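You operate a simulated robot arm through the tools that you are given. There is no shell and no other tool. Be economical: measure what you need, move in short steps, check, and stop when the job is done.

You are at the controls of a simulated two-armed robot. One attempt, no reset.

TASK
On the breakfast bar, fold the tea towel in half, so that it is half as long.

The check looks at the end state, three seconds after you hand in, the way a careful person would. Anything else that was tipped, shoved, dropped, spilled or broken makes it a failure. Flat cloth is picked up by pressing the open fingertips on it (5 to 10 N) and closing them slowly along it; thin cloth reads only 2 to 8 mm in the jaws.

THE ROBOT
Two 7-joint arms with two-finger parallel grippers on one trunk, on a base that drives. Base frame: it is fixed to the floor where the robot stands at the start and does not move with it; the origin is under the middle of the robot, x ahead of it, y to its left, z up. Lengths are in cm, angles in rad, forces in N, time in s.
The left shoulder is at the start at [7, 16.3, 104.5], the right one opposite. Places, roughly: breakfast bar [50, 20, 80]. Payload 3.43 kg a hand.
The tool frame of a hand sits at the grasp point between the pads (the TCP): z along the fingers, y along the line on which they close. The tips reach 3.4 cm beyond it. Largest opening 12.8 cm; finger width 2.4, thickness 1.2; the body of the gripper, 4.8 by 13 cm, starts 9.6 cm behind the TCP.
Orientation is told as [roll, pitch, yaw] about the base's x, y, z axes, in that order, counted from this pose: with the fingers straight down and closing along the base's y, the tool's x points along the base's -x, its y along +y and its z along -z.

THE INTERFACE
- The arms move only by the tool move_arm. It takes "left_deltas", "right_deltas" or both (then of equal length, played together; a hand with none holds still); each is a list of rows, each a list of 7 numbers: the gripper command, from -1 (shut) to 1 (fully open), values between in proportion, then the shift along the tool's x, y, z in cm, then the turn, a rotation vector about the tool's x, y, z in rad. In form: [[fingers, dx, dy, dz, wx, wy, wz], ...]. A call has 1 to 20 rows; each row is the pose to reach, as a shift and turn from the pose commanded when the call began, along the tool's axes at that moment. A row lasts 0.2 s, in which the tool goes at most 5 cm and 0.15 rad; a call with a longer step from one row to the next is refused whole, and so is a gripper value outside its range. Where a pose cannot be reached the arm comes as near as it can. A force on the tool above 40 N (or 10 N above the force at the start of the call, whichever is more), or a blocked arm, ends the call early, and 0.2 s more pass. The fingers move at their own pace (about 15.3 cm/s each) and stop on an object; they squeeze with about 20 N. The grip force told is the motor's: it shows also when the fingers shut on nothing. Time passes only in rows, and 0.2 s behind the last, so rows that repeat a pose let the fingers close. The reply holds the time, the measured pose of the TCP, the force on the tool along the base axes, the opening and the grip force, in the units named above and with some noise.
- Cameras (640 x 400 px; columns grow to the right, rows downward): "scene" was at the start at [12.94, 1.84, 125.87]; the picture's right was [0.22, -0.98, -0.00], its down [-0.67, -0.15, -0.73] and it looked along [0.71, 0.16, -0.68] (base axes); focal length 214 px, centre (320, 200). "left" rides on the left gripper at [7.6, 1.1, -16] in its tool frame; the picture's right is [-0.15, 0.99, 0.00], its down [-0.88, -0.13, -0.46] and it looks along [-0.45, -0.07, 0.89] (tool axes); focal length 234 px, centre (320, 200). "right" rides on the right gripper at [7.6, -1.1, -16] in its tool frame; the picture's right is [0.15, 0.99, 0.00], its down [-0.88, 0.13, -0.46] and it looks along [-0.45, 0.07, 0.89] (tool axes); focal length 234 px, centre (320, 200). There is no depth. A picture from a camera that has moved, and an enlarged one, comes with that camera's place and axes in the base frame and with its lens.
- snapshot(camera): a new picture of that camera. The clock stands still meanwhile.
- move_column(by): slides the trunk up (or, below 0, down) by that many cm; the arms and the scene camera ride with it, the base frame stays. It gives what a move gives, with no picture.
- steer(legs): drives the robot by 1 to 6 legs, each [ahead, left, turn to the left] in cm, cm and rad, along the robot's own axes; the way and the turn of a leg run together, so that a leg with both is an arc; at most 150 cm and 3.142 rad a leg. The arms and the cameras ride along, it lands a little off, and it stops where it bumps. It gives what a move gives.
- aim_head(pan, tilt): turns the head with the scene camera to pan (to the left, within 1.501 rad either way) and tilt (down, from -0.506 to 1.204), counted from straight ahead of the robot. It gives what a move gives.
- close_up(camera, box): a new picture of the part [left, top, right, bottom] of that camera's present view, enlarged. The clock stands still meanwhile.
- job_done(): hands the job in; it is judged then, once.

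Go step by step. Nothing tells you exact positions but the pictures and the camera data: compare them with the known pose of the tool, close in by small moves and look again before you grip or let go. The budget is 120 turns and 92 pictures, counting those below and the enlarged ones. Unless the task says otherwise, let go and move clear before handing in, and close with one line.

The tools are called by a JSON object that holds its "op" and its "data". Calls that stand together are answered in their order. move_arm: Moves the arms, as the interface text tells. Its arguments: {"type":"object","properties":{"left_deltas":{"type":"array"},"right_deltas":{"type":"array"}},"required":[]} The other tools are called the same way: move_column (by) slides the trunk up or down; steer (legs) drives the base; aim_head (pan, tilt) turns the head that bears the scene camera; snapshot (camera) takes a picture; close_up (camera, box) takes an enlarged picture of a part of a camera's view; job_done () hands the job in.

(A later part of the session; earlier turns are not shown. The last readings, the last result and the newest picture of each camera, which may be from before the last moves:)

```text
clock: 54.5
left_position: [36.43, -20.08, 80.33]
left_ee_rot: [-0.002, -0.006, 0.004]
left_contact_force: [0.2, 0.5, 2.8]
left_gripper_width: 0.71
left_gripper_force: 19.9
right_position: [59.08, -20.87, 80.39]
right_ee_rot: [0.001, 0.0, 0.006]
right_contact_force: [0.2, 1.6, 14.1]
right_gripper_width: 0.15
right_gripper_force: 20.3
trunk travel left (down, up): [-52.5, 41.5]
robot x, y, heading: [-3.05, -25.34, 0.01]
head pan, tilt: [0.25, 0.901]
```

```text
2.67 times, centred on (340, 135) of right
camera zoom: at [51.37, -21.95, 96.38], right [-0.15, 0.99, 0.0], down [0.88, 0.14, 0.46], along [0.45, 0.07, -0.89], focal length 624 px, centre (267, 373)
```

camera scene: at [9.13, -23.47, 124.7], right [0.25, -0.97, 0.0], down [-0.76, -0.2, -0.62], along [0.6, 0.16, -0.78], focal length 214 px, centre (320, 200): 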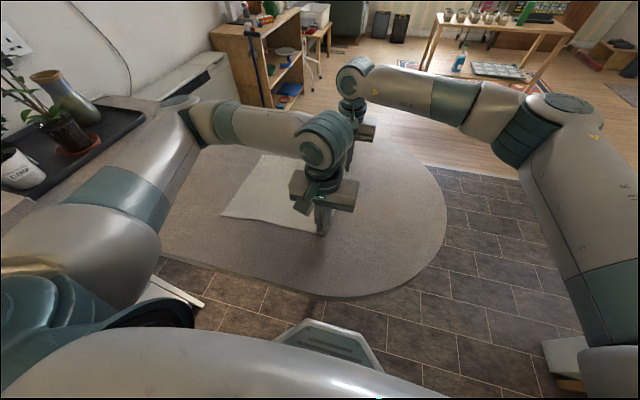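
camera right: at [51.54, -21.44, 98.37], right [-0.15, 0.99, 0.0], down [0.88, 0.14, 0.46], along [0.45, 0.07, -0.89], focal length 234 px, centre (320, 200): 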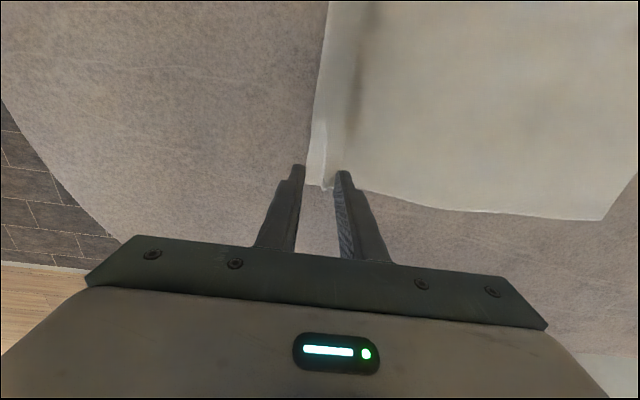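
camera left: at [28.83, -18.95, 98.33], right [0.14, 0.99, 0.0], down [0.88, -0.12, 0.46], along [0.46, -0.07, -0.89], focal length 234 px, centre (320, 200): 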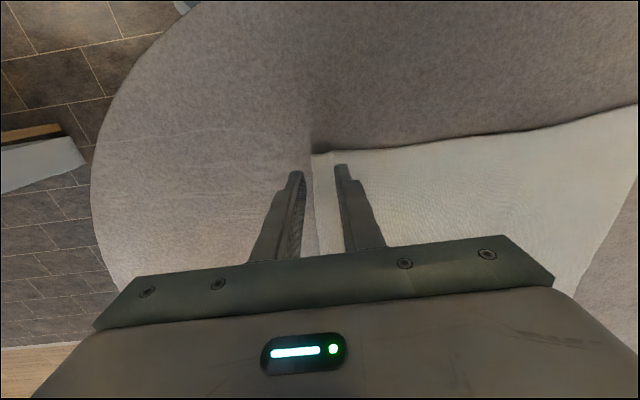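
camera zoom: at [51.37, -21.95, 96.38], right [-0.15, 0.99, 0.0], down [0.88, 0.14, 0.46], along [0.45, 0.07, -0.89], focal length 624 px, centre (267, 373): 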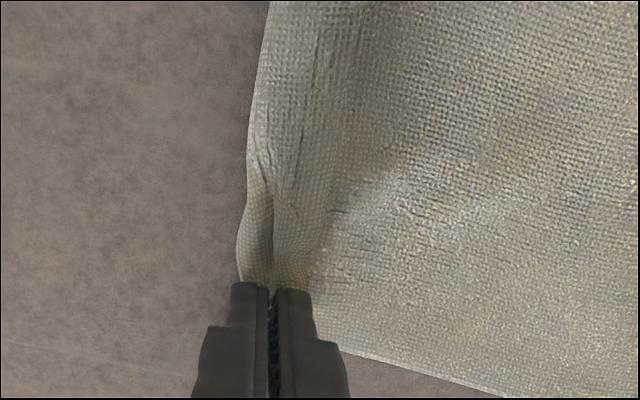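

Left holds a folded lip (7 mm); right holds a thin pinch. I pull both outward (−y) at low height to stretch the ridge flat, then look.

{"op": "move_arm", "data": {"left_deltas": [[-1, 0, 0, -0.4, 0, 0, 0], [-1, 0, -0.7, -0.6, 0, 0, 0], [-1, 0, -1.4, -0.6, 0, 0, 0], [-1, 0, -2.1, -0.6, 0, 0, 0], [-1, 0, -2.6, -0.6, 0, 0, 0], [-1, 0, -2.6, -0.6, 0, 0, 0]], "right_deltas": [[-1, 0, 0, -0.4, 0, 0, 0], [-1, 0, -0.7, -0.6, 0, 0, 0], [-1, 0, -1.4, -0.6, 0, 0, 0], [-1, 0, -2.1, -0.6, 0, 0, 0], [-1, 0, -2.6, -0.6, 0, 0, 0], [-1, 0, -2.6, -0.6, 0, 0, 0]]}}

{"op": "snapshot", "data": {"camera": "left"}}

{"op": "snapshot", "data": {"camera": "right"}}

```text
clock: 55.9
left_position: [36.51, -22.61, 80.63]
left_ee_rot: [-0.004, -0.004, 0.005]
left_contact_force: [0.1, 0.5, 0.4]
left_gripper_width: 0.69
left_gripper_force: 19.5
right_position: [59.13, -23.54, 80.7]
right_ee_rot: [-0.003, 0.002, 0.006]
right_contact_force: [-0.9, 0.6, 0.3]
right_gripper_width: 0.16
right_gripper_force: 19.4
trunk travel left (down, up): [-52.5, 41.5]
robot x, y, heading: [-3.16, -25.71, 0.004]
head pan, tilt: [0.25, 0.901]
```

```text
26 pictures are left
camera left: at [28.91, -21.42, 96.73], right [0.14, 0.99, 0.0], down [0.88, -0.12, 0.46], along [0.46, -0.07, -0.89], focal length 234 px, centre (320, 200)
```

left: 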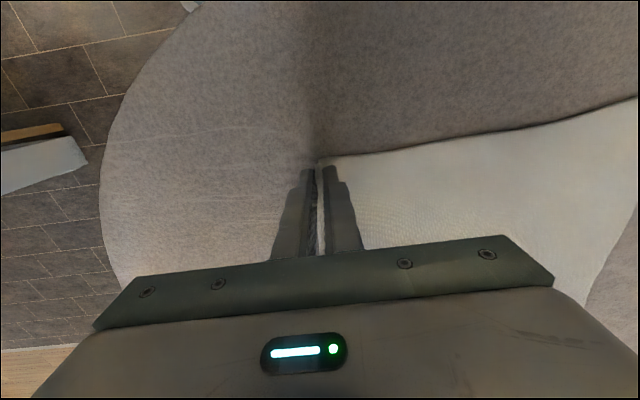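

```text
25 pictures are left
camera right: at [51.53, -24.54, 96.75], right [-0.15, 0.99, 0.0], down [0.88, 0.14, 0.45], along [0.45, 0.07, -0.89], focal length 234 px, centre (320, 200)
```

right: 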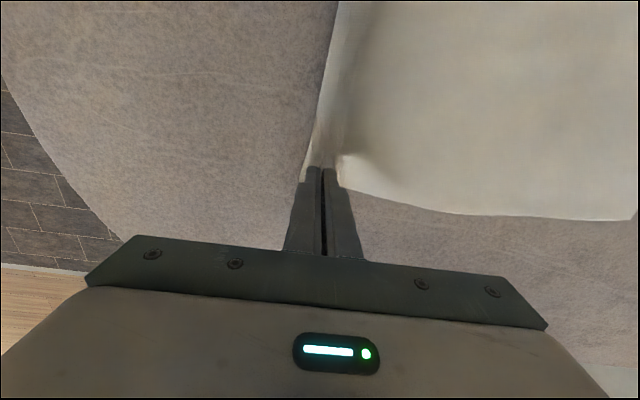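

The cloth is stretched flat. Now I do the fold on a low rolling path: inward as much as up, so the bottom layer doesn't get dragged.

{"op": "move_arm", "data": {"left_deltas": [[-1, 0, 0.8, -0.7, 0, 0, 0], [-1, 0, 2, -1.7, 0, 0, 0], [-1, 0, 3.5, -2.8, 0, 0, 0], [-1, 0, 5, -3.8, 0, 0, 0], [-1, 0, 6.5, -4.7, 0, 0, 0], [-1, 0, 8, -5.5, 0, 0, 0], [-1, 0, 9.5, -6, 0, 0, 0], [-1, 0, 9.5, -6, 0, 0, 0]], "right_deltas": [[-1, 0, 0.8, -0.7, 0, 0, 0], [-1, 0, 2, -1.7, 0, 0, 0], [-1, 0, 3.5, -2.8, 0, 0, 0], [-1, 0, 5, -3.8, 0, 0, 0], [-1, 0, 6.5, -4.7, 0, 0, 0], [-1, 0, 8, -5.5, 0, 0, 0], [-1, 0, 9.5, -6, 0, 0, 0], [-1, 0, 9.5, -6, 0, 0, 0]]}}

{"op": "steer", "data": {"legs": [[0, 15, 0]]}}

{"op": "snapshot", "data": {"camera": "left"}}

{"op": "snapshot", "data": {"camera": "right"}}

```text
clock: 57.7
left_position: [36.24, -13.32, 86.85]
left_ee_rot: [-0.001, -0.006, 0.004]
left_contact_force: [0.8, -0.8, 0.4]
left_gripper_width: 0.68
left_gripper_force: 20.0
right_position: [59.08, -13.93, 86.75]
right_ee_rot: [0.0, 0.001, 0.005]
right_contact_force: [0.7, 0.2, -0.4]
right_gripper_width: 0.13
right_gripper_force: 19.7
trunk travel left (down, up): [-52.5, 41.5]
robot x, y, heading: [-3.35, -25.39, 0.004]
head pan, tilt: [0.25, 0.901]
```

```text
clock: 59.0
left_position: [36.35, 1.74, 86.85]
left_ee_rot: [-0.002, -0.006, 0.003]
left_contact_force: [1.2, 0.4, 0.4]
left_gripper_width: 0.67
left_gripper_force: 20.4
right_position: [59.0, 1.14, 86.69]
right_ee_rot: [-0.003, 0.001, 0.004]
right_contact_force: [-0.6, 0.0, -0.3]
right_gripper_width: 0.11
right_gripper_force: 20.2
trunk travel left (down, up): [-52.5, 41.5]
robot x, y, heading: [-3.4, -10.43, 0.004]
head pan, tilt: [0.25, 0.901]
```

```text
24 pictures are left
camera left: at [28.78, 2.97, 102.74], right [0.14, 0.99, 0.0], down [0.88, -0.13, 0.46], along [0.46, -0.07, -0.89], focal length 234 px, centre (320, 200)
```

left: 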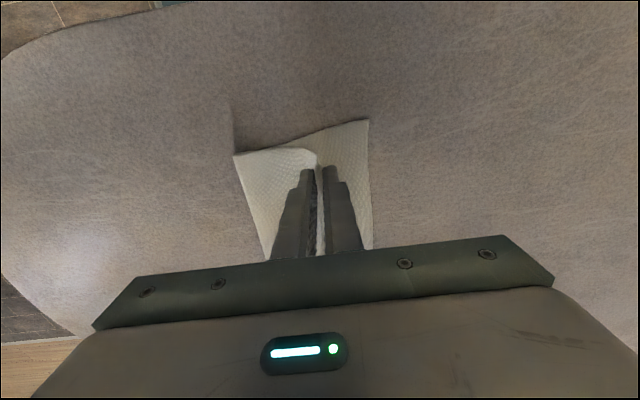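

```text
23 pictures are left
camera right: at [51.39, -0.01, 102.77], right [-0.15, 0.99, 0.0], down [0.88, 0.13, 0.45], along [0.45, 0.07, -0.89], focal length 234 px, centre (320, 200)
```

right: 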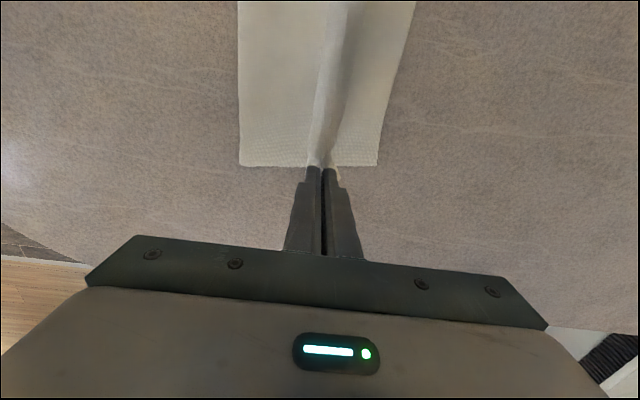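

Lower-layer edge: near (33.4, 7.4), far (59.0, 7.9); crease at y ≈ −7.8, nice and parallel. I carry the edge over while tilting the fingertips back (toward −y), so that the held lip points outward when it lands.

{"op": "move_arm", "data": {"left_deltas": [[-1, 0.2, 1, 0.3, 0.1, 0, 0], [-1, 0.4, 2.2, 0.8, 0.2, 0, 0], [-1, 0.6, 3.4, 1.4, 0.3, 0, 0], [-1, 0.9, 4.6, 2.2, 0.4, 0, 0], [-1, 1.2, 5.6, 3.2, 0.5, 0, 0], [-1, 1.2, 6.4, 4.2, 0.6, 0, 0], [-1, 1.2, 6.4, 4.2, 0.6, 0, 0]], "right_deltas": [[-1, 0.3, 1.2, 0.3, 0.1, 0, 0], [-1, 0.7, 2.5, 0.8, 0.2, 0, 0], [-1, 1.1, 3.8, 1.4, 0.3, 0, 0], [-1, 1.5, 5, 2.2, 0.4, 0, 0], [-1, 1.9, 6.2, 3.2, 0.5, 0, 0], [-1, 2.1, 7, 4.1, 0.6, 0, 0], [-1, 2.1, 7, 4.1, 0.6, 0, 0]]}}

{"op": "snapshot", "data": {"camera": "left"}}

{"op": "snapshot", "data": {"camera": "right"}}

{"op": "close_up", "data": {"camera": "scene", "box": [200, 110, 420, 260]}}

```text
clock: 60.6
left_position: [35.86, 7.36, 82.82]
left_ee_rot: [-0.597, -0.005, -0.005]
left_contact_force: [0.5, -0.1, -0.5]
left_gripper_width: 0.7
left_gripper_force: 20.0
right_position: [55.54, 2.62, 82.64]
right_ee_rot: [-0.592, 0.005, -0.002]
right_contact_force: [0.4, 0.5, 0.2]
right_gripper_width: 0.11
right_gripper_force: 20.3
right hand out of reach, approached as far as the arm can: row 5, 6, 7
trunk travel left (down, up): [-52.5, 41.5]
robot x, y, heading: [-2.87, -10.17, -0.004]
head pan, tilt: [0.25, 0.901]
```

```text
22 pictures are left
camera left: at [28.3, 17.39, 95.38], right [0.15, 0.82, -0.55], down [0.88, 0.15, 0.45], along [0.45, -0.56, -0.7], focal length 234 px, centre (320, 200)
```

left: 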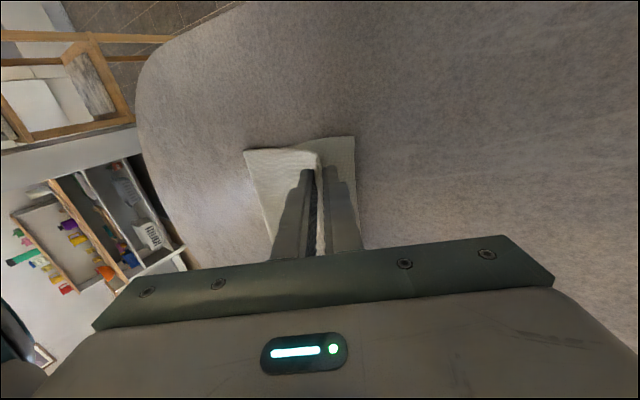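

```text
21 pictures are left
camera right: at [47.93, 10.76, 96.5], right [-0.15, 0.82, -0.55], down [0.88, 0.36, 0.3], along [0.45, -0.44, -0.78], focal length 234 px, centre (320, 200)
```

right: 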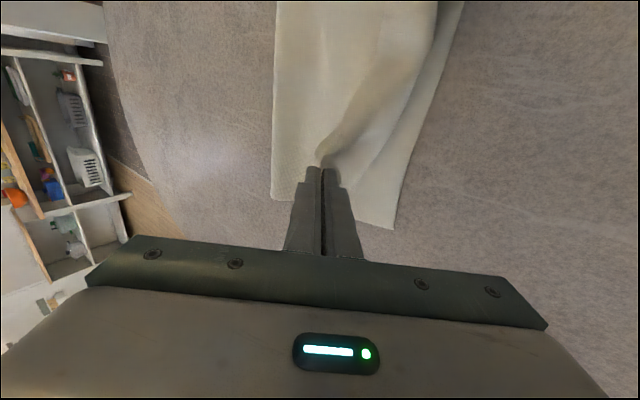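

```text
2.67 times, centred on (310, 185) of scene
camera zoom: at [9.76, -9.29, 124.76], right [0.25, -0.97, -0.01], down [-0.76, -0.19, -0.62], along [0.6, 0.16, -0.79], focal length 572 px, centre (347, 240)
```

zoom: 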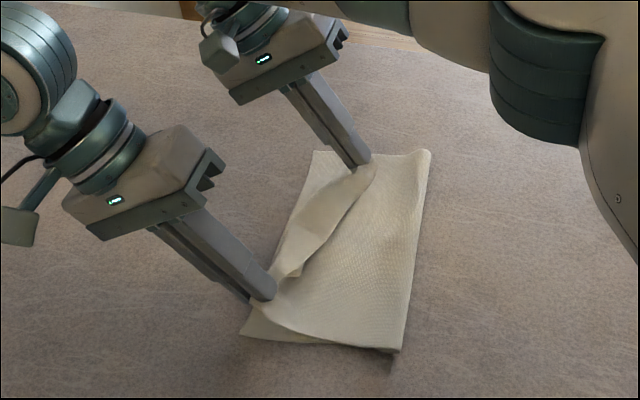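

The right hand hit its reach with the tilt. I pull the left hand back 6 cm and shift the base 6 cm left, so that both end up near y ≈ 7–8.

{"op": "move_arm", "data": {"left_deltas": [[-1, 0, -2, 0.8, 0, 0, 0], [-1, 0, -4, 1.7, 0, 0, 0], [-1, 0, -5.5, 2.5, 0, 0, 0], [-1, 0, -5.5, 2.5, 0, 0, 0]]}}

{"op": "steer", "data": {"legs": [[0, 6, 0]]}}

{"op": "close_up", "data": {"camera": "scene", "box": [200, 110, 420, 260]}}

```text
clock: 61.6
left_position: [33.53, 4.87, 85.7]
left_ee_rot: [-0.583, -0.042, 0.058]
left_contact_force: [-1.8, -2.6, 8.3]
left_gripper_width: 0.64
left_gripper_force: 19.8
right_position: [52.9, 6.73, 84.46]
right_ee_rot: [-0.582, -0.016, 0.046]
right_contact_force: [-2.5, 0.7, 5.2]
right_gripper_width: 0.12
right_gripper_force: 20.4
trunk travel left (down, up): [-52.5, 41.5]
robot x, y, heading: [-3.56, -8.16, 0.052]
head pan, tilt: [0.25, 0.901]
```

```text
clock: 62.6
left_position: [35.21, 8.0, 83.55]
left_ee_rot: [-0.6, -0.005, 0.004]
left_contact_force: [0.5, -1.0, 0.9]
left_gripper_width: 0.62
left_gripper_force: 20.2
right_position: [55.03, 9.23, 82.7]
right_ee_rot: [-0.598, 0.002, 0.005]
right_contact_force: [-0.8, -0.1, 0.3]
right_gripper_width: 0.13
right_gripper_force: 20.2
trunk travel left (down, up): [-52.5, 41.5]
robot x, y, heading: [-3.06, -4.05, 0.007]
head pan, tilt: [0.25, 0.901]
```

```text
2.67 times, centred on (310, 185) of scene
camera zoom: at [9.14, -2.56, 124.66], right [0.25, -0.97, 0.0], down [-0.76, -0.2, -0.62], along [0.6, 0.16, -0.78], focal length 572 px, centre (347, 240)
```

zoom: 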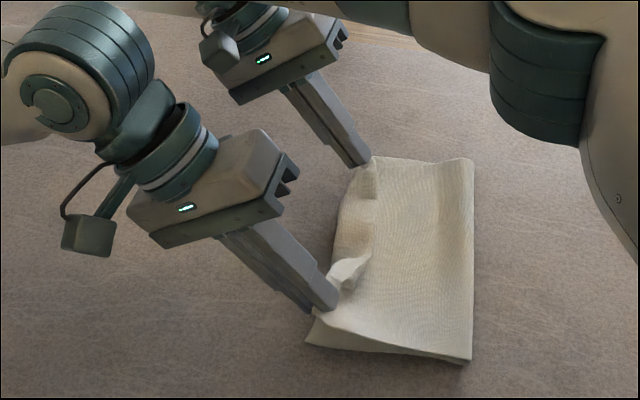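

The tips are now over the lower edge. I spread the right hand outward in x to remove the slack between the hands, then lower both gently.

{"op": "move_arm", "data": {"left_deltas": [[-1, 0.2, 0, 0, 0, 0, 0], [-1, 0.4, 0.3, 0, 0, 0, 0], [-1, 0.4, 0.8, 0.6, 0, 0, 0], [-1, 0.4, 1.3, 1.2, 0, 0, 0], [-1, 0.4, 1.6, 1.6, 0, 0, 0], [-1, 0.4, 1.6, 1.6, 0, 0, 0]], "right_deltas": [[-1, -0.9, 0, 0, 0, 0, 0], [-1, -1.9, 0, 0, 0, 0, 0], [-1, -2.1, 0.2, 0.5, 0, 0, 0], [-1, -2.1, 0.4, 1, 0, 0, 0], [-1, -2.1, 0.57, 1.4, 0, 0, 0], [-1, -2.1, 0.57, 1.4, 0, 0, 0]]}}

{"op": "snapshot", "data": {"camera": "left"}}

{"op": "snapshot", "data": {"camera": "right"}}

{"op": "close_up", "data": {"camera": "scene", "box": [250, 130, 400, 240]}}

```text
clock: 64.0
left_position: [36.3, 8.68, 82.74]
left_ee_rot: [-0.582, -0.027, -0.002]
left_contact_force: [0.0, 0.0, 0.3]
left_gripper_width: 0.65
left_gripper_force: 19.6
right_position: [58.27, 7.17, 81.87]
right_ee_rot: [-0.591, 0.003, -0.012]
right_contact_force: [-0.9, -0.3, 0.4]
right_gripper_width: 0.11
right_gripper_force: 19.5
right hand out of reach, approached as far as the arm can: row 2, 3, 4, 5, 6
trunk travel left (down, up): [-52.5, 41.5]
robot x, y, heading: [-2.78, -3.65, -0.012]
head pan, tilt: [0.25, 0.901]
```

```text
18 pictures are left
camera left: at [28.56, 18.42, 95.29], right [0.16, 0.83, -0.54], down [0.87, 0.14, 0.47], along [0.47, -0.55, -0.69], focal length 234 px, centre (320, 200)
```

left: 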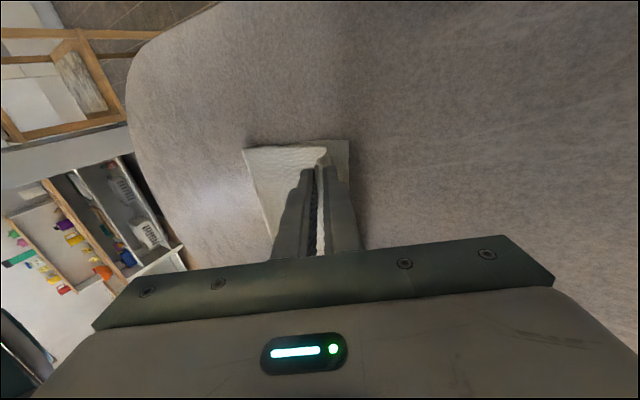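

```text
17 pictures are left
camera right: at [50.59, 15.31, 95.93], right [-0.14, 0.82, -0.55], down [0.89, 0.35, 0.3], along [0.44, -0.45, -0.78], focal length 234 px, centre (320, 200)
```

right: 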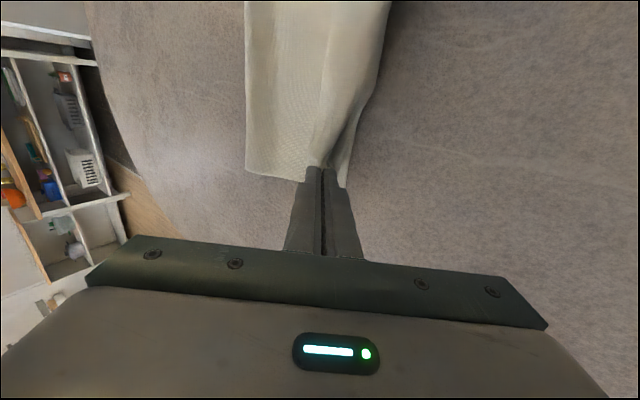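

```text
3.64 times, centred on (325, 185) of scene
camera zoom: at [9.76, -3.0, 125.37], right [0.23, -0.97, -0.01], down [-0.76, -0.18, -0.62], along [0.6, 0.15, -0.78], focal length 780 px, centre (302, 254)
```

zoom: 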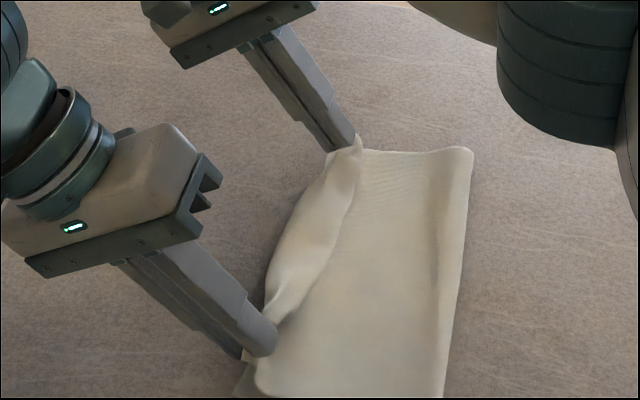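

{"op": "move_arm", "data": {"left_deltas": [[-1, 0, 0.3, 0.5, 0, 0, 0], [-1, 0, 0.6, 0.9, 0, 0, 0], [-1, 0, 0.6, 0.9, 0, 0, 0], [-1, 0, 0.6, 0.9, 0, 0, 0]], "right_deltas": [[-1, 0.2, 0.1, 0.2, 0, 0, 0], [-1, 0.4, 0.2, 0.3, 0, 0, 0], [-1, 0.4, 0.2, 0.3, 0, 0, 0], [-1, 0.4, 0.2, 0.3, 0, 0, 0]]}}

```text
clock: 65.0
left_position: [36.9, 8.55, 81.96]
left_ee_rot: [-0.579, -0.029, -0.003]
left_contact_force: [-0.5, -0.1, 0.4]
left_gripper_width: 0.62
left_gripper_force: 20.1
right_position: [58.26, 7.0, 81.86]
right_ee_rot: [-0.587, -0.001, -0.02]
right_contact_force: [-0.5, -1.1, -0.1]
right_gripper_width: 0.12
right_gripper_force: 20.1
trunk travel left (down, up): [-52.5, 41.5]
robot x, y, heading: [-2.14, -3.57, -0.02]
head pan, tilt: [0.25, 0.901]
```

The base reading drifts slightly, so something may be in contact. I check the full scene before going on.

{"op": "snapshot", "data": {"camera": "scene"}}

```text
15 pictures are left
camera scene: at [10.07, -3.24, 125.57], right [0.23, -0.97, -0.01], down [-0.76, -0.17, -0.62], along [0.6, 0.15, -0.78], focal length 214 px, centre (320, 200)
```

scene: 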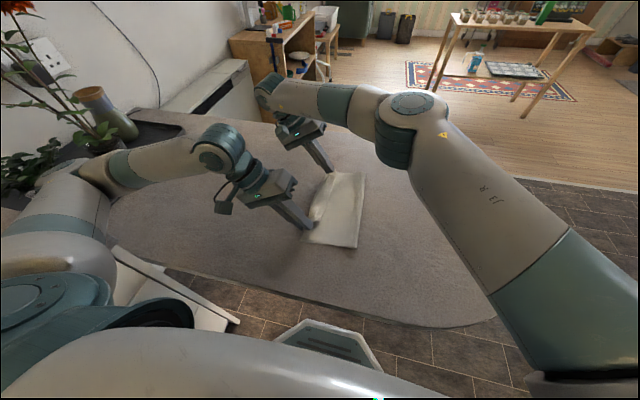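

The robot's body is slightly lifted: the tilted left arm's elbow seems to be leaning on the bar or tray. I let go of the cloth now, withdraw along the fingers, and raise the left arm.

{"op": "move_arm", "data": {"left_deltas": [[-0.93, 0, 0, 0, 0, 0, 0], [-0.85, 0, 0, 0, 0, 0, 0], [-0.75, 0, 0, 0, 0, 0, 0], [-0.7, 0, 0, -0.5, 0, 0, 0], [-0.7, 0, 0, -2, 0, 0, 0], [-0.7, 0, 0, -4, 0, 0, 0], [-0.7, 0, -1.5, -6.5, -0.1, 0, 0], [-0.7, 0, -3, -9, -0.2, 0, 0], [-0.7, 0, -4, -11, -0.3, 0, 0], [-0.7, 0, -4, -11, -0.3, 0, 0]], "right_deltas": [[-0.93, 0, 0, 0, 0, 0, 0], [-0.85, 0, 0, 0, 0, 0, 0], [-0.75, 0, 0, 0, 0, 0, 0], [-0.7, 0, 0, -0.5, 0, 0, 0], [-0.7, 0, 0, -2, 0, 0, 0], [-0.7, 0, 0, -4, 0, 0, 0], [-0.7, 0, -1.5, -6, -0.1, 0, 0], [-0.7, 0, -3, -8, -0.2, 0, 0], [-0.7, 0, -5, -9, -0.3, 0, 0], [-0.7, 0, -5, -9, -0.3, 0, 0]]}}

{"op": "snapshot", "data": {"camera": "scene"}}

```text
clock: 67.2
left_position: [34.75, 11.39, 91.57]
left_ee_rot: [-0.301, -0.003, 0.002]
left_contact_force: [-0.2, 0.1, 0.4]
left_gripper_width: 1.92
left_gripper_force: 0.2
right_position: [56.86, 9.34, 91.08]
right_ee_rot: [-0.298, -0.001, 0.004]
right_contact_force: [-0.1, 0.1, -0.8]
right_gripper_width: 1.91
right_gripper_force: 0.0
right hand out of reach, approached as far as the arm can: row 5, 6
trunk travel left (down, up): [-52.5, 41.5]
robot x, y, heading: [-3.03, -4.48, 0.005]
head pan, tilt: [0.25, 0.901]
```

```text
14 pictures are left
camera scene: at [9.08, -2.3, 124.67], right [0.25, -0.97, 0.0], down [-0.76, -0.2, -0.62], along [0.6, 0.16, -0.78], focal length 214 px, centre (320, 200)
```

scene: 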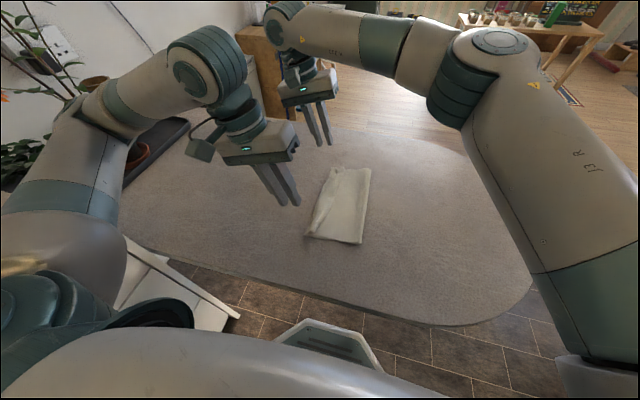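

Released, and the base is level again. I inspect the towel.

{"op": "close_up", "data": {"camera": "scene", "box": [280, 150, 400, 260]}}

```text
3.64 times, centred on (340, 205) of scene
camera zoom: at [9.08, -2.3, 124.67], right [0.25, -0.97, 0.0], down [-0.76, -0.2, -0.62], along [0.6, 0.16, -0.78], focal length 780 px, centre (247, 182)
```

zoom: 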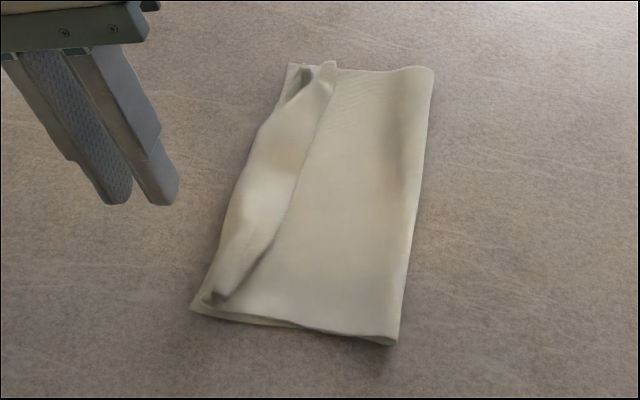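

The bottom is well laid (near-left (34, 8.4), far-left (60, 7.4), crease at y ≈ −5.5). However, the top edge is curled back: about 4 cm at the far end and only about 1.4 cm at the near end. I use the right hand to pick just the curled flap at the far end.

{"op": "move_arm", "data": {"right_deltas": [[-0.6, -0.6, -0.3, 2, -0.1, 0, 0], [-0.6, -1.2, -0.6, 4.5, -0.2, 0, 0], [-0.6, -1.8, -1.2, 7, -0.3, 0, 0], [-0.6, -1.8, -1.2, 8.8, -0.3, 0, 0], [-0.6, -1.8, -1.2, 8.8, -0.3, 0, 0]]}}

{"op": "snapshot", "data": {"camera": "right"}}

```text
clock: 68.4
left_position: [34.63, 11.22, 91.62]
left_ee_rot: [-0.3, -0.006, 0.003]
left_contact_force: [0.6, 0.8, 0.4]
left_gripper_width: 1.88
left_gripper_force: 0.1
right_position: [58.55, 5.38, 83.11]
right_ee_rot: [0.002, 0.0, 0.004]
right_contact_force: [0.5, -0.1, 0.3]
right_gripper_width: 2.55
right_gripper_force: 0.1
trunk travel left (down, up): [-52.5, 41.5]
robot x, y, heading: [-3.12, -4.41, 0.006]
head pan, tilt: [0.25, 0.901]
```

```text
12 pictures are left
camera right: at [50.95, 4.19, 99.09], right [-0.15, 0.99, 0.0], down [0.88, 0.13, 0.46], along [0.45, 0.07, -0.89], focal length 234 px, centre (320, 200)
```

right: 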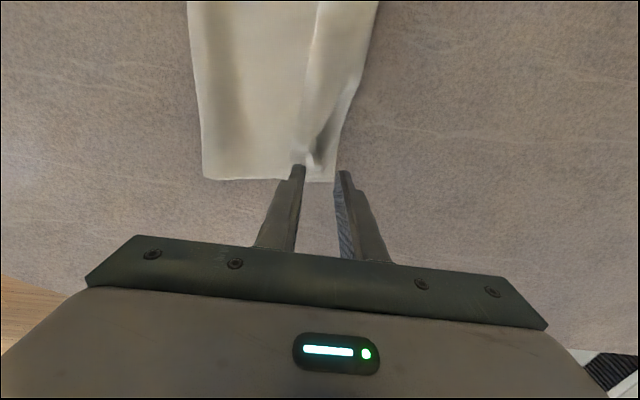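

{"op": "move_arm", "data": {"right_deltas": [[-0.6, 1.2, -0.2, 0.3, 0, 0, 0], [-0.6, 2.4, -0.3, 1, 0, 0, 0], [-0.6, 2.4, -0.3, 1.6, 0, 0, 0], [-0.6, 2.4, -0.3, 2.0, 0, 0, 0], [-0.6, 2.4, -0.3, 2.3, 0, 0, 0], [-0.6, 2.4, -0.3, 2.4, 0, 0, 0], [-0.6, 2.4, -0.3, 2.4, 0, 0, 0]]}}

```text
clock: 70.0
left_position: [34.63, 11.36, 91.56]
left_ee_rot: [-0.302, -0.005, 0.005]
left_contact_force: [-0.5, 1.0, -0.1]
left_gripper_width: 1.94
left_gripper_force: 0.0
right_position: [56.29, 5.0, 80.69]
right_ee_rot: [0.001, 0.0, 0.001]
right_contact_force: [0.8, 1.5, 2.6]
right_gripper_width: 2.53
right_gripper_force: 0.1
trunk travel left (down, up): [-52.5, 41.5]
robot x, y, heading: [-2.98, -4.29, 0.001]
head pan, tilt: [0.25, 0.901]
```

Light contact (2.6 N) on the flap. I close slowly here, lift a little toward −y, and look.

{"op": "move_arm", "data": {"right_deltas": [[-0.64, 0, 0, 0, 0, 0, 0], [-0.7, 0, 0, 0, 0, 0, 0], [-0.76, 0, 0, 0, 0, 0, 0], [-0.82, 0, 0, 0, 0, 0, 0], [-0.88, 0, 0, 0, 0, 0, 0], [-0.94, 0, 0, 0, 0, 0, 0], [-1, 0, 0, 0, 0, 0, 0], [-1, 0, 0, 0, 0, 0, 0], [-1, 0, -0.5, -1, 0, 0, 0], [-1, 0, -1.5, -3, 0, 0, 0], [-1, 0, -3, -5, 0, 0, 0], [-1, 0, -5, -6, 0, 0, 0], [-1, 0, -5, -6, 0, 0, 0]]}}

{"op": "snapshot", "data": {"camera": "right"}}

```text
clock: 72.8
left_position: [34.62, 11.36, 91.63]
left_ee_rot: [-0.302, -0.005, 0.003]
left_contact_force: [-0.1, -0.2, 0.7]
left_gripper_width: 1.91
left_gripper_force: 0.0
right_position: [56.37, -0.15, 86.51]
right_ee_rot: [-0.003, 0.0, 0.004]
right_contact_force: [-0.8, -0.4, 1.0]
right_gripper_width: 0.38
right_gripper_force: 20.4
trunk travel left (down, up): [-52.5, 41.5]
robot x, y, heading: [-3.04, -4.65, 0.002]
head pan, tilt: [0.25, 0.901]
```

```text
11 pictures are left
camera right: at [48.67, -1.25, 102.67], right [-0.15, 0.99, 0.0], down [0.88, 0.13, 0.46], along [0.45, 0.07, -0.89], focal length 234 px, centre (320, 200)
```

right: 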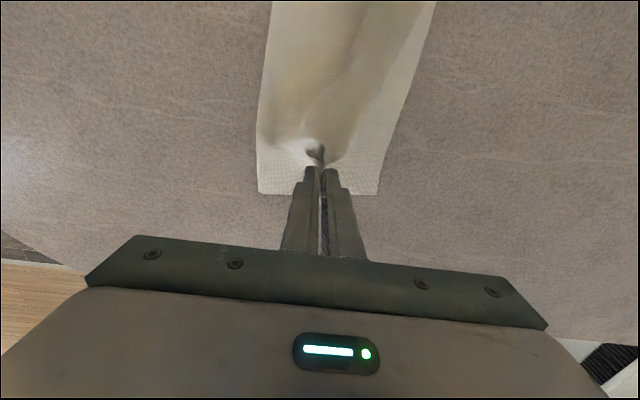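

The top layer alone is lifted, and the lower corner stays at (59.7, 7.6). I push the loop back toward the crease to roll it further right, then lay the edge forward over the lower edge with a moderate tilt.

{"op": "move_arm", "data": {"right_deltas": [[-1, 0, -2.2, 1.7, 0, 0, 0], [-1, 0, -4, 3.2, 0, 0, 0], [-1, 0, -5, 3.8, 0, 0, 0], [-1, 0, -5, 3.8, 0, 0, 0], [-1, -0.2, -2.5, 3.2, 0, 0, 0], [-1, -0.4, 0, 3, 0.1, 0, 0], [-1, -0.6, 2.5, 3, 0.2, 0, 0], [-1, -0.6, 5, 3.2, 0.3, 0, 0], [-1, -0.6, 6.5, 4, 0.4, 0, 0], [-1, -0.6, 7.2, 5, 0.45, 0, 0], [-1, -0.6, 7.2, 5, 0.45, 0, 0]]}}

{"op": "snapshot", "data": {"camera": "right"}}

```text
clock: 75.2
left_position: [34.73, 11.3, 91.66]
left_ee_rot: [-0.302, -0.006, 0.004]
left_contact_force: [0.5, 0.5, -0.4]
left_gripper_width: 1.91
left_gripper_force: 0.1
right_position: [56.83, 7.24, 81.62]
right_ee_rot: [-0.45, 0.0, 0.005]
right_contact_force: [0.1, -0.2, 1.0]
right_gripper_width: 0.38
right_gripper_force: 19.7
trunk travel left (down, up): [-52.5, 41.5]
robot x, y, heading: [-3.16, -4.07, 0.004]
head pan, tilt: [0.25, 0.901]
```

```text
10 pictures are left
camera right: at [49.06, 13.16, 96.6], right [-0.15, 0.89, -0.43], down [0.88, 0.32, 0.35], along [0.45, -0.33, -0.83], focal length 234 px, centre (320, 200)
```

right: 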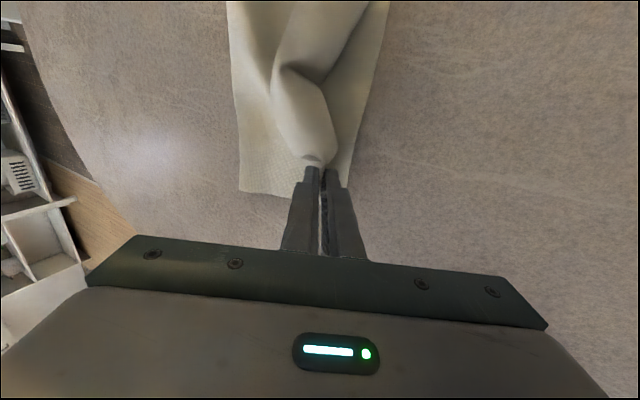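

The free flap drapes back over the top and the crease hasn't rolled far enough. I carry the far corner well back to y ≈ −13, untilted, so the crease re-forms further right, and look at the whole.

{"op": "move_arm", "data": {"right_deltas": [[-1, 0, -2, -3, -0.1, 0, 0], [-1, 0, -4.5, -5, -0.2, 0, 0], [-1, 0, -7.5, -6.5, -0.3, 0, 0], [-1, 0, -11, -6, -0.4, 0, 0], [-1, 0, -14, -4, -0.45, 0, 0], [-1, 0, -17, -1, -0.45, 0, 0], [-1, 0, -18.5, 2, -0.45, 0, 0], [-1, 0, -19, 5, -0.45, 0, 0], [-1, 0, -19, 6, -0.45, 0, 0], [-1, 0, -19, 6, -0.45, 0, 0]]}}

{"op": "close_up", "data": {"camera": "scene", "box": [250, 120, 430, 270]}}

```text
clock: 77.4
left_position: [34.68, 11.3, 91.54]
left_ee_rot: [-0.303, -0.006, 0.005]
left_contact_force: [-0.1, -0.8, 0.3]
left_gripper_width: 1.93
left_gripper_force: 0.0
right_position: [57.29, -12.3, 84.4]
right_ee_rot: [-0.001, -0.001, 0.004]
right_contact_force: [-0.1, 0.0, 0.1]
right_gripper_width: 0.39
right_gripper_force: 20.4
trunk travel left (down, up): [-52.5, 41.5]
robot x, y, heading: [-3.02, -4.46, 0.003]
head pan, tilt: [0.25, 0.901]
```

```text
2.67 times, centred on (340, 195) of scene
camera zoom: at [9.05, -2.45, 124.7], right [0.25, -0.97, 0.0], down [-0.76, -0.2, -0.62], along [0.6, 0.16, -0.78], focal length 572 px, centre (267, 213)
```

zoom: 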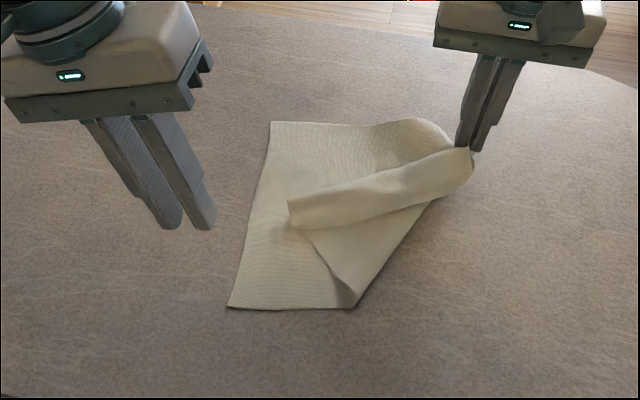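

The top is now peeled back from the far corner, and its near corner lies around (46, 5). I continue to lay the far corner out flat at y ≈ −22.

{"op": "move_arm", "data": {"right_deltas": [[-1, -0.5, -2, -1, 0, 0, 0], [-1, -1, -4.5, -1, 0, 0, 0], [-1, -1.5, -7, 0, 0, 0, 0], [-1, -2, -9, 1, 0, 0, 0], [-1, -2.5, -11, 3, 0, 0, 0], [-1, -2.5, -11.5, 3.3, 0, 0, 0], [-1, -2.5, -11.5, 3.3, 0, 0, 0]]}}

{"op": "close_up", "data": {"camera": "scene", "box": [250, 120, 490, 290]}}

```text
clock: 79.0
left_position: [34.78, 11.28, 91.64]
left_ee_rot: [-0.303, -0.005, 0.004]
left_contact_force: [-0.6, 0.3, 0.1]
left_gripper_width: 1.95
left_gripper_force: 0.0
right_position: [59.53, -23.95, 81.18]
right_ee_rot: [0.001, 0.0, 0.003]
right_contact_force: [-0.8, 0.4, 3.8]
right_gripper_width: 0.38
right_gripper_force: 20.1
trunk travel left (down, up): [-52.5, 41.5]
robot x, y, heading: [-3.33, -4.16, 0.004]
head pan, tilt: [0.25, 0.901]
```

```text
2.35 times, centred on (370, 205) of scene
camera zoom: at [9.03, -2.44, 124.71], right [0.25, -0.97, 0.0], down [-0.76, -0.2, -0.62], along [0.6, 0.16, -0.78], focal length 505 px, centre (202, 188)
```

zoom: 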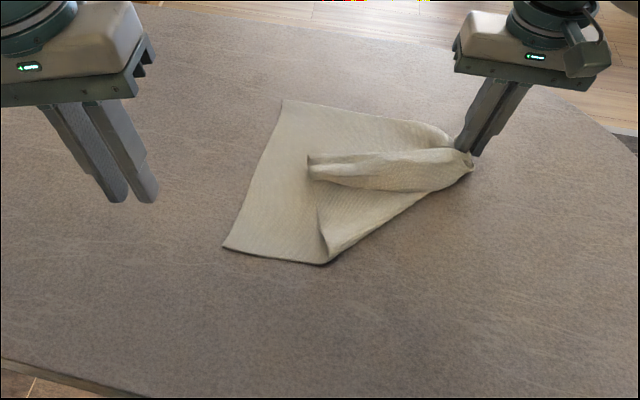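

The towel slid a bit, which is fine. Its free near corner is a small tube end at about (50.5, −5). I bring the left hand, untilted, over it.

{"op": "move_arm", "data": {"left_deltas": [[-0.45, -2.5, -2, 0.5, -0.05, 0, 0], [-0.45, -5, -4, 2, -0.1, 0, 0], [-0.45, -7.5, -6, 3.5, -0.15, 0, 0], [-0.45, -10, -8, 5.5, -0.2, 0, 0], [-0.45, -12.5, -10, 7.5, -0.25, 0, 0], [-0.45, -15, -12, 9.5, -0.3, 0, 0], [-0.45, -16.2, -13.2, 12, -0.3, 0, 0], [-0.45, -16.2, -13.2, 12.6, -0.3, 0, 0], [-0.45, -16.2, -13.2, 12.6, -0.3, 0, 0]]}}

{"op": "snapshot", "data": {"camera": "left"}}

```text
clock: 81.0
left_position: [51.09, -4.81, 83.66]
left_ee_rot: [-0.002, -0.004, 0.003]
left_contact_force: [-0.7, 0.1, -0.2]
left_gripper_width: 3.52
left_gripper_force: 0.1
right_position: [59.48, -23.95, 81.15]
right_ee_rot: [-0.001, 0.0, 0.003]
right_contact_force: [0.6, -0.1, 3.5]
right_gripper_width: 0.37
right_gripper_force: 20.3
trunk travel left (down, up): [-52.5, 41.5]
robot x, y, heading: [-3.18, -4.22, 0.003]
head pan, tilt: [0.25, 0.901]
```

```text
7 pictures are left
camera left: at [43.48, -3.67, 99.56], right [0.14, 0.99, 0.0], down [0.88, -0.13, 0.46], along [0.46, -0.07, -0.89], focal length 234 px, centre (320, 200)
```

left: 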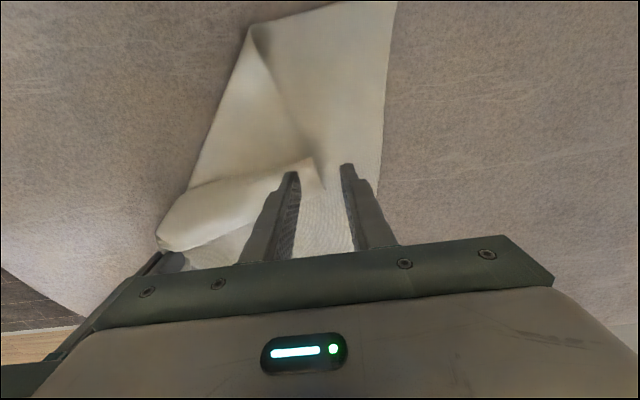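

The tube end is right between the fingers. I shift slightly, press down, close and lift, watching the opening.

{"op": "move_arm", "data": {"left_deltas": [[-0.45, 0, -0.7, 1, 0, 0, 0], [-0.45, 0, -0.7, 2, 0, 0, 0], [-0.45, 0, -0.7, 2.6, 0, 0, 0], [-0.45, 0, -0.7, 3, 0, 0, 0], [-0.45, 0, -0.7, 3, 0, 0, 0], [-0.52, 0, -0.7, 3, 0, 0, 0], [-0.59, 0, -0.7, 3, 0, 0, 0], [-0.66, 0, -0.7, 3, 0, 0, 0], [-0.73, 0, -0.7, 3, 0, 0, 0], [-0.8, 0, -0.7, 3, 0, 0, 0], [-0.87, 0, -0.7, 3, 0, 0, 0], [-0.94, 0, -0.7, 3, 0, 0, 0], [-1, 0, -0.7, 3, 0, 0, 0], [-1, 0, -0.7, 3, 0, 0, 0]]}}

```text
clock: 84.0
left_position: [51.02, -5.54, 80.6]
left_ee_rot: [-0.001, -0.003, 0.005]
left_contact_force: [0.5, -0.5, 1.0]
left_gripper_width: 0.16
left_gripper_force: 20.2
right_position: [59.45, -23.85, 81.07]
right_ee_rot: [0.001, 0.0, 0.004]
right_contact_force: [-0.5, 0.6, 2.5]
right_gripper_width: 0.38
right_gripper_force: 19.7
trunk travel left (down, up): [-52.5, 41.5]
robot x, y, heading: [-3.01, -4.66, 0.004]
head pan, tilt: [0.25, 0.901]
```

It reads 1.6 mm, so some cloth is held. I lift it and swing it toward the near side, at (38, −14), then check.

{"op": "move_arm", "data": {"left_deltas": [[-1, 0, -0.3, -1.5, 0, 0, 0], [-1, 0.5, -0.8, -3.5, 0, 0, 0], [-1, 2, -1.5, -5.5, 0, 0, 0], [-1, 5, -2.5, -6.5, 0, 0, 0], [-1, 8, -4, -6.5, 0, 0, 0], [-1, 11, -6, -6.5, 0, 0, 0], [-1, 13, -8.5, -6, 0, 0, 0], [-1, 13, -8.5, -6, 0, 0, 0]]}}

{"op": "snapshot", "data": {"camera": "scene"}}

```text
clock: 85.8
left_position: [38.02, -14.01, 86.44]
left_ee_rot: [-0.003, -0.005, 0.004]
left_contact_force: [9.6, -4.5, -2.2]
left_gripper_width: 0.17
left_gripper_force: 20.0
right_position: [59.49, -23.88, 81.11]
right_ee_rot: [0.0, 0.002, 0.005]
right_contact_force: [-11.0, 5.8, 6.6]
right_gripper_width: 0.38
right_gripper_force: 20.0
trunk travel left (down, up): [-52.5, 41.5]
robot x, y, heading: [-3.31, -4.45, 0.004]
head pan, tilt: [0.25, 0.901]
```

```text
6 pictures are left
camera scene: at [9.02, -2.39, 124.7], right [0.25, -0.97, 0.0], down [-0.76, -0.2, -0.62], along [0.6, 0.16, -0.78], focal length 214 px, centre (320, 200)
```

scene: 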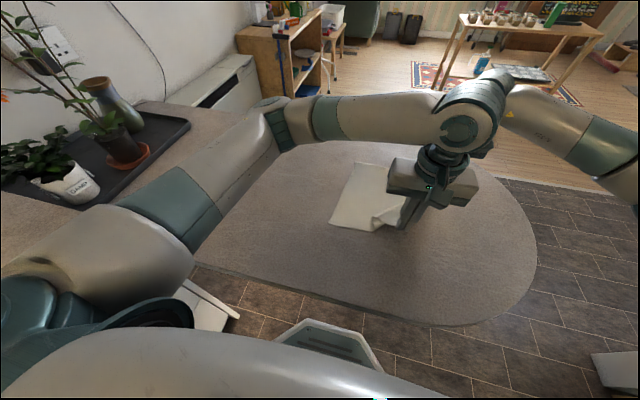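

Both hands now hold the right-hand edge taut between them (11 N), and the plants are all standing. I bring the left hand level in y, lower it, then drive right to pull the towel out flat.

{"op": "move_arm", "data": {"left_deltas": [[-1, -0.5, -1.5, 0.5, 0, 0, 0], [-1, -0.5, -3.5, 1.5, 0, 0, 0], [-1, -0.5, -5.5, 3, 0, 0, 0], [-1, -0.3, -7.5, 4, 0, 0, 0], [-1, 0, -8.7, 4.7, 0, 0, 0], [-1, 0, -8.7, 4.7, 0, 0, 0]], "right_deltas": [[-1, 0.5, 0, -0.3, 0, 0, 0], [-1, 0.5, 0, -0.5, 0, 0, 0], [-1, 0.5, 0, -0.5, 0, 0, 0], [-1, 0.5, 0, -0.5, 0, 0, 0], [-1, 0, 0, -0.5, 0, 0, 0], [-1, 0, 0, -0.5, 0, 0, 0]]}}

{"op": "steer", "data": {"legs": [[0, -7, 0]]}}

```text
clock: 87.2
left_position: [37.98, -22.71, 81.87]
left_ee_rot: [-0.001, -0.005, 0.002]
left_contact_force: [-0.3, 0.3, 0.1]
left_gripper_width: 0.16
left_gripper_force: 19.8
right_position: [59.6, -23.86, 81.66]
right_ee_rot: [0.001, -0.001, 0.001]
right_contact_force: [-0.7, 0.8, -0.1]
right_gripper_width: 0.38
right_gripper_force: 19.9
trunk travel left (down, up): [-52.5, 41.5]
robot x, y, heading: [-3.2, -4.47, 0.004]
head pan, tilt: [0.25, 0.901]
```

```text
clock: 88.2
left_position: [38.13, -29.77, 81.84]
left_ee_rot: [0.0, -0.005, 0.001]
left_contact_force: [-0.2, -0.8, -0.4]
left_gripper_width: 0.19
left_gripper_force: 19.9
right_position: [59.4, -31.09, 81.64]
right_ee_rot: [0.002, 0.001, 0.005]
right_contact_force: [-0.9, -1.3, -0.5]
right_gripper_width: 0.36
right_gripper_force: 20.3
trunk travel left (down, up): [-52.5, 41.5]
robot x, y, heading: [-3.09, -11.44, 0.004]
head pan, tilt: [0.25, 0.901]
```

Pulled out flat. I release both, lift away and take one look.

{"op": "move_arm", "data": {"left_deltas": [[-1, 0, -0.3, 0.8, 0, 0, 0], [-0.9, 0, -0.3, 0.8, 0, 0, 0], [-0.8, 0, -0.3, 0.8, 0, 0, 0], [-0.6, 0, -0.3, 0.8, 0, 0, 0], [-0.6, 0, -0.3, -1, 0, 0, 0], [-0.6, 0, -0.3, -4, 0, 0, 0], [-0.6, 0, 2, -8, 0, 0, 0], [-0.6, 0, 6.5, -10, 0, 0, 0], [-0.6, 0, 11, -10, 0, 0, 0], [-0.6, 0, 15.5, -10, 0, 0, 0], [-0.6, 0, 20, -10, 0, 0, 0], [-0.6, 0, 24.5, -10, 0, 0, 0], [-0.6, 0, 29, -10, 0, 0, 0], [-0.6, 0, 33.5, -10, 0, 0, 0], [-0.6, 0, 38, -10, 0, 0, 0], [-0.6, 0, 38, -10, 0, 0, 0]], "right_deltas": [[-1, 0, -0.3, 0.6, 0, 0, 0], [-0.9, 0, -0.3, 0.6, 0, 0, 0], [-0.8, 0, -0.3, 0.6, 0, 0, 0], [-0.6, 0, -0.3, 0.6, 0, 0, 0], [-0.6, 0, -0.3, -1, 0, 0, 0], [-0.6, 0, -0.3, -4, 0, 0, 0], [-0.6, 0, -3, -7, 0, 0, 0], [-0.6, 0, -6, -8, 0, 0, 0], [-0.6, 0, -10, -8, 0, 0, 0], [-0.6, 0, -10, -8, 0, 0, 0], [-0.6, 0, -10, -8, 0, 0, 0], [-0.6, 0, -10, -8, 0, 0, 0], [-0.6, 0, -10, -8, 0, 0, 0], [-0.6, 0, -10, -8, 0, 0, 0], [-0.6, 0, -10, -8, 0, 0, 0], [-0.6, 0, -10, -8, 0, 0, 0]]}}

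{"op": "close_up", "data": {"camera": "scene", "box": [270, 110, 510, 260]}}

```text
clock: 91.6
left_position: [37.96, 8.22, 91.86]
left_ee_rot: [-0.001, -0.006, 0.002]
left_contact_force: [0.0, -0.7, -0.6]
left_gripper_width: 2.54
left_gripper_force: 0.0
right_position: [59.64, -40.79, 89.58]
right_ee_rot: [0.002, 0.0, 0.004]
right_contact_force: [0.3, -1.2, -0.3]
right_gripper_width: 2.56
right_gripper_force: 0.1
trunk travel left (down, up): [-52.5, 41.5]
robot x, y, heading: [-3.16, -11.5, 0.004]
head pan, tilt: [0.25, 0.901]
```

```text
2.67 times, centred on (390, 185) of scene
camera zoom: at [9.13, -9.61, 124.7], right [0.25, -0.97, 0.0], down [-0.76, -0.2, -0.62], along [0.6, 0.16, -0.78], focal length 572 px, centre (133, 240)
```

zoom: 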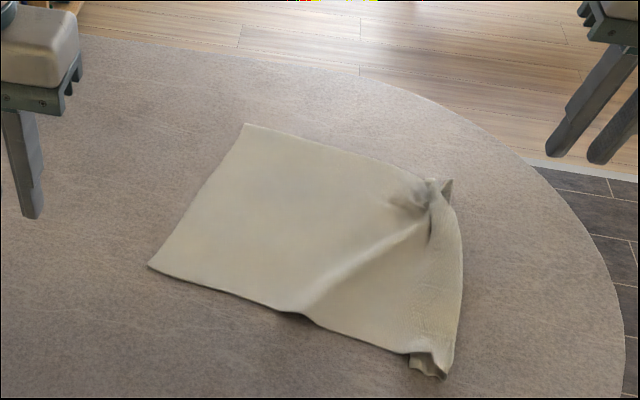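

The towel is flat but turned about 15°, with its far-right corner bunched up; the left end is crisp. I use the left fingertips to hold the far-left corner down while the right hand pinches the bunch and pulls it out straight.

{"op": "move_arm", "data": {"left_deltas": [[-1, -3.5, -2.5, 0, 0, 0, 0], [-1, -7, -5, 0, 0, 0, 0], [-1, -10.5, -7.5, 0, 0, 0, 0], [-1, -14, -10, 0, 0, 0, 0], [-1, -17.5, -12.5, 0, 0, 0, 0], [-1, -21, -15, 1, 0, 0, 0], [-1, -24.5, -18, 3, 0, 0, 0], [-1, -27, -20, 6, 0, 0, 0], [-1, -27, -20, 10, 0, 0, 0], [-1, -27, -20, 11, 0, 0, 0], [-1, -27, -20, 11.4, 0, 0, 0], [-1, -27, -20, 11.6, 0, 0, 0]], "right_deltas": [[-0.4, 0, 2, 0, 0, 0, 0], [-0.4, -0.3, 4, 0, 0, 0, 0], [-0.4, -0.6, 6, 0, 0, 0, 0], [-0.4, -0.9, 8.8, 1, 0, 0, 0], [-0.4, -0.9, 8.8, 3, 0, 0, 0], [-0.4, -0.9, 8.8, 5, 0, 0, 0], [-0.4, -0.9, 8.8, 6.6, 0, 0, 0], [-0.4, -0.9, 8.8, 7.6, 0, 0, 0], [-0.4, -0.9, 8.8, 8.4, 0, 0, 0], [-0.4, -0.9, 8.8, 8.8, 0, 0, 0], [-0.4, -0.9, 8.8, 8.8, 0, 0, 0], [-0.4, -0.9, 8.8, 8.8, 0, 0, 0]]}}

```text
refused: row 7 steps farther than a row can; nothing moved
```

{"op": "move_arm", "data": {"left_deltas": [[-1, -3.5, -2.5, 0, 0, 0, 0], [-1, -7, -5, 0, 0, 0, 0], [-1, -10.5, -7.5, 0, 0, 0, 0], [-1, -14, -10, 0, 0, 0, 0], [-1, -17.5, -12.5, 0, 0, 0, 0], [-1, -21, -15, 1, 0, 0, 0], [-1, -24, -17.5, 2, 0, 0, 0], [-1, -27, -20, 4, 0, 0, 0], [-1, -27, -20, 8, 0, 0, 0], [-1, -27, -20, 10, 0, 0, 0], [-1, -27, -20, 11, 0, 0, 0], [-1, -27, -20, 11.5, 0, 0, 0]], "right_deltas": [[-0.4, 0, 2, 0, 0, 0, 0], [-0.4, -0.3, 4, 0, 0, 0, 0], [-0.4, -0.6, 6, 0, 0, 0, 0], [-0.4, -0.9, 8.8, 1, 0, 0, 0], [-0.4, -0.9, 8.8, 3, 0, 0, 0], [-0.4, -0.9, 8.8, 5, 0, 0, 0], [-0.4, -0.9, 8.8, 6.6, 0, 0, 0], [-0.4, -0.9, 8.8, 7.6, 0, 0, 0], [-0.4, -0.9, 8.8, 8.4, 0, 0, 0], [-0.4, -0.9, 8.8, 8.8, 0, 0, 0], [-0.4, -0.9, 8.8, 8.8, 0, 0, 0], [-0.4, -0.9, 8.8, 8.8, 0, 0, 0]]}}

```text
clock: 94.2
left_position: [64.96, -11.72, 80.61]
left_ee_rot: [-0.001, -0.004, 0.003]
left_contact_force: [-0.3, 0.3, 0.3]
left_gripper_width: 0.0
left_gripper_force: 20.1
right_position: [60.37, -32.2, 80.83]
right_ee_rot: [0.001, -0.001, 0.004]
right_contact_force: [0.4, -0.1, 1.0]
right_gripper_width: 3.86
right_gripper_force: 0.2
trunk travel left (down, up): [-52.5, 41.5]
robot x, y, heading: [-3.39, -11.19, 0.001]
head pan, tilt: [0.25, 0.901]
```

{"op": "move_arm", "data": {"left_deltas": [[-1, 0, 0, 0.2, 0, 0, 0], [-1, 0, 0, 0.35, 0, 0, 0], [-1, 0, 0, 0.42, 0, 0, 0], [-1, 0, 0, 0.42, 0, 0, 0], [-1, 0, 0, 0.42, 0, 0, 0], [-1, 0, 0, 0.42, 0, 0, 0], [-1, 0, 0, 0.42, 0, 0, 0], [-1, 0, 0, 0.42, 0, 0, 0], [-1, 0, 0, 0.42, 0, 0, 0], [-1, 0, 0, 0.42, 0, 0, 0], [-1, 0, 0, 0.42, 0, 0, 0]], "right_deltas": [[-0.4, 0, 0, 0.2, 0, 0, 0], [-0.4, 0, 0, 0.35, 0, 0, 0], [-0.48, 0, 0, 0.35, 0, 0, 0], [-0.56, 0, 0, 0.35, 0, 0, 0], [-0.64, 0, 0, 0.35, 0, 0, 0], [-0.72, 0, 0, 0.35, 0, 0, 0], [-0.8, 0, 0, 0.35, 0, 0, 0], [-0.88, 0, 0, 0.35, 0, 0, 0], [-0.96, 0, 0, 0.35, 0, 0, 0], [-1, 0, 0, 0.35, 0, 0, 0], [-1, 0, 0, 0.35, 0, 0, 0]]}}

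```text
clock: 96.6
left_position: [64.89, -11.78, 80.17]
left_ee_rot: [-0.003, -0.009, 0.001]
left_contact_force: [4.1, 0.3, 17.2]
left_gripper_width: 0.0
left_gripper_force: 19.6
right_position: [60.3, -32.03, 80.55]
right_ee_rot: [0.001, -0.002, 0.003]
right_contact_force: [0.1, 1.1, 0.7]
right_gripper_width: 0.45
right_gripper_force: 20.1
trunk travel left (down, up): [-52.5, 41.5]
robot x, y, heading: [-3.34, -11.38, 0.0]
head pan, tilt: [0.25, 0.901]
```

The left anchors with 17 N and the right holds the bunch. I pull it outward slowly.

{"op": "move_arm", "data": {"right_deltas": [[-1, 0, 0, -0.5, 0, 0, 0], [-1, 0.2, -0.8, -0.6, 0, 0, 0], [-1, 0.5, -1.8, -0.6, 0, 0, 0], [-1, 0.8, -2.8, -0.6, 0, 0, 0], [-1, 1, -3.8, -0.6, 0, 0, 0], [-1, 1.2, -4.6, -0.6, 0, 0, 0], [-1, 1.2, -4.6, -0.6, 0, 0, 0]]}}

```text
clock: 98.2
left_position: [64.78, -11.72, 80.3]
left_ee_rot: [-0.003, -0.007, 0.002]
left_contact_force: [-3.4, -12.1, 19.2]
left_gripper_width: 0.0
left_gripper_force: 19.7
right_position: [59.14, -36.62, 81.15]
right_ee_rot: [0.0, -0.003, 0.002]
right_contact_force: [2.8, 15.3, 0.0]
right_gripper_width: 0.45
right_gripper_force: 20.0
trunk travel left (down, up): [-52.5, 41.5]
robot x, y, heading: [-3.07, -11.66, 0.004]
head pan, tilt: [0.25, 0.901]
```

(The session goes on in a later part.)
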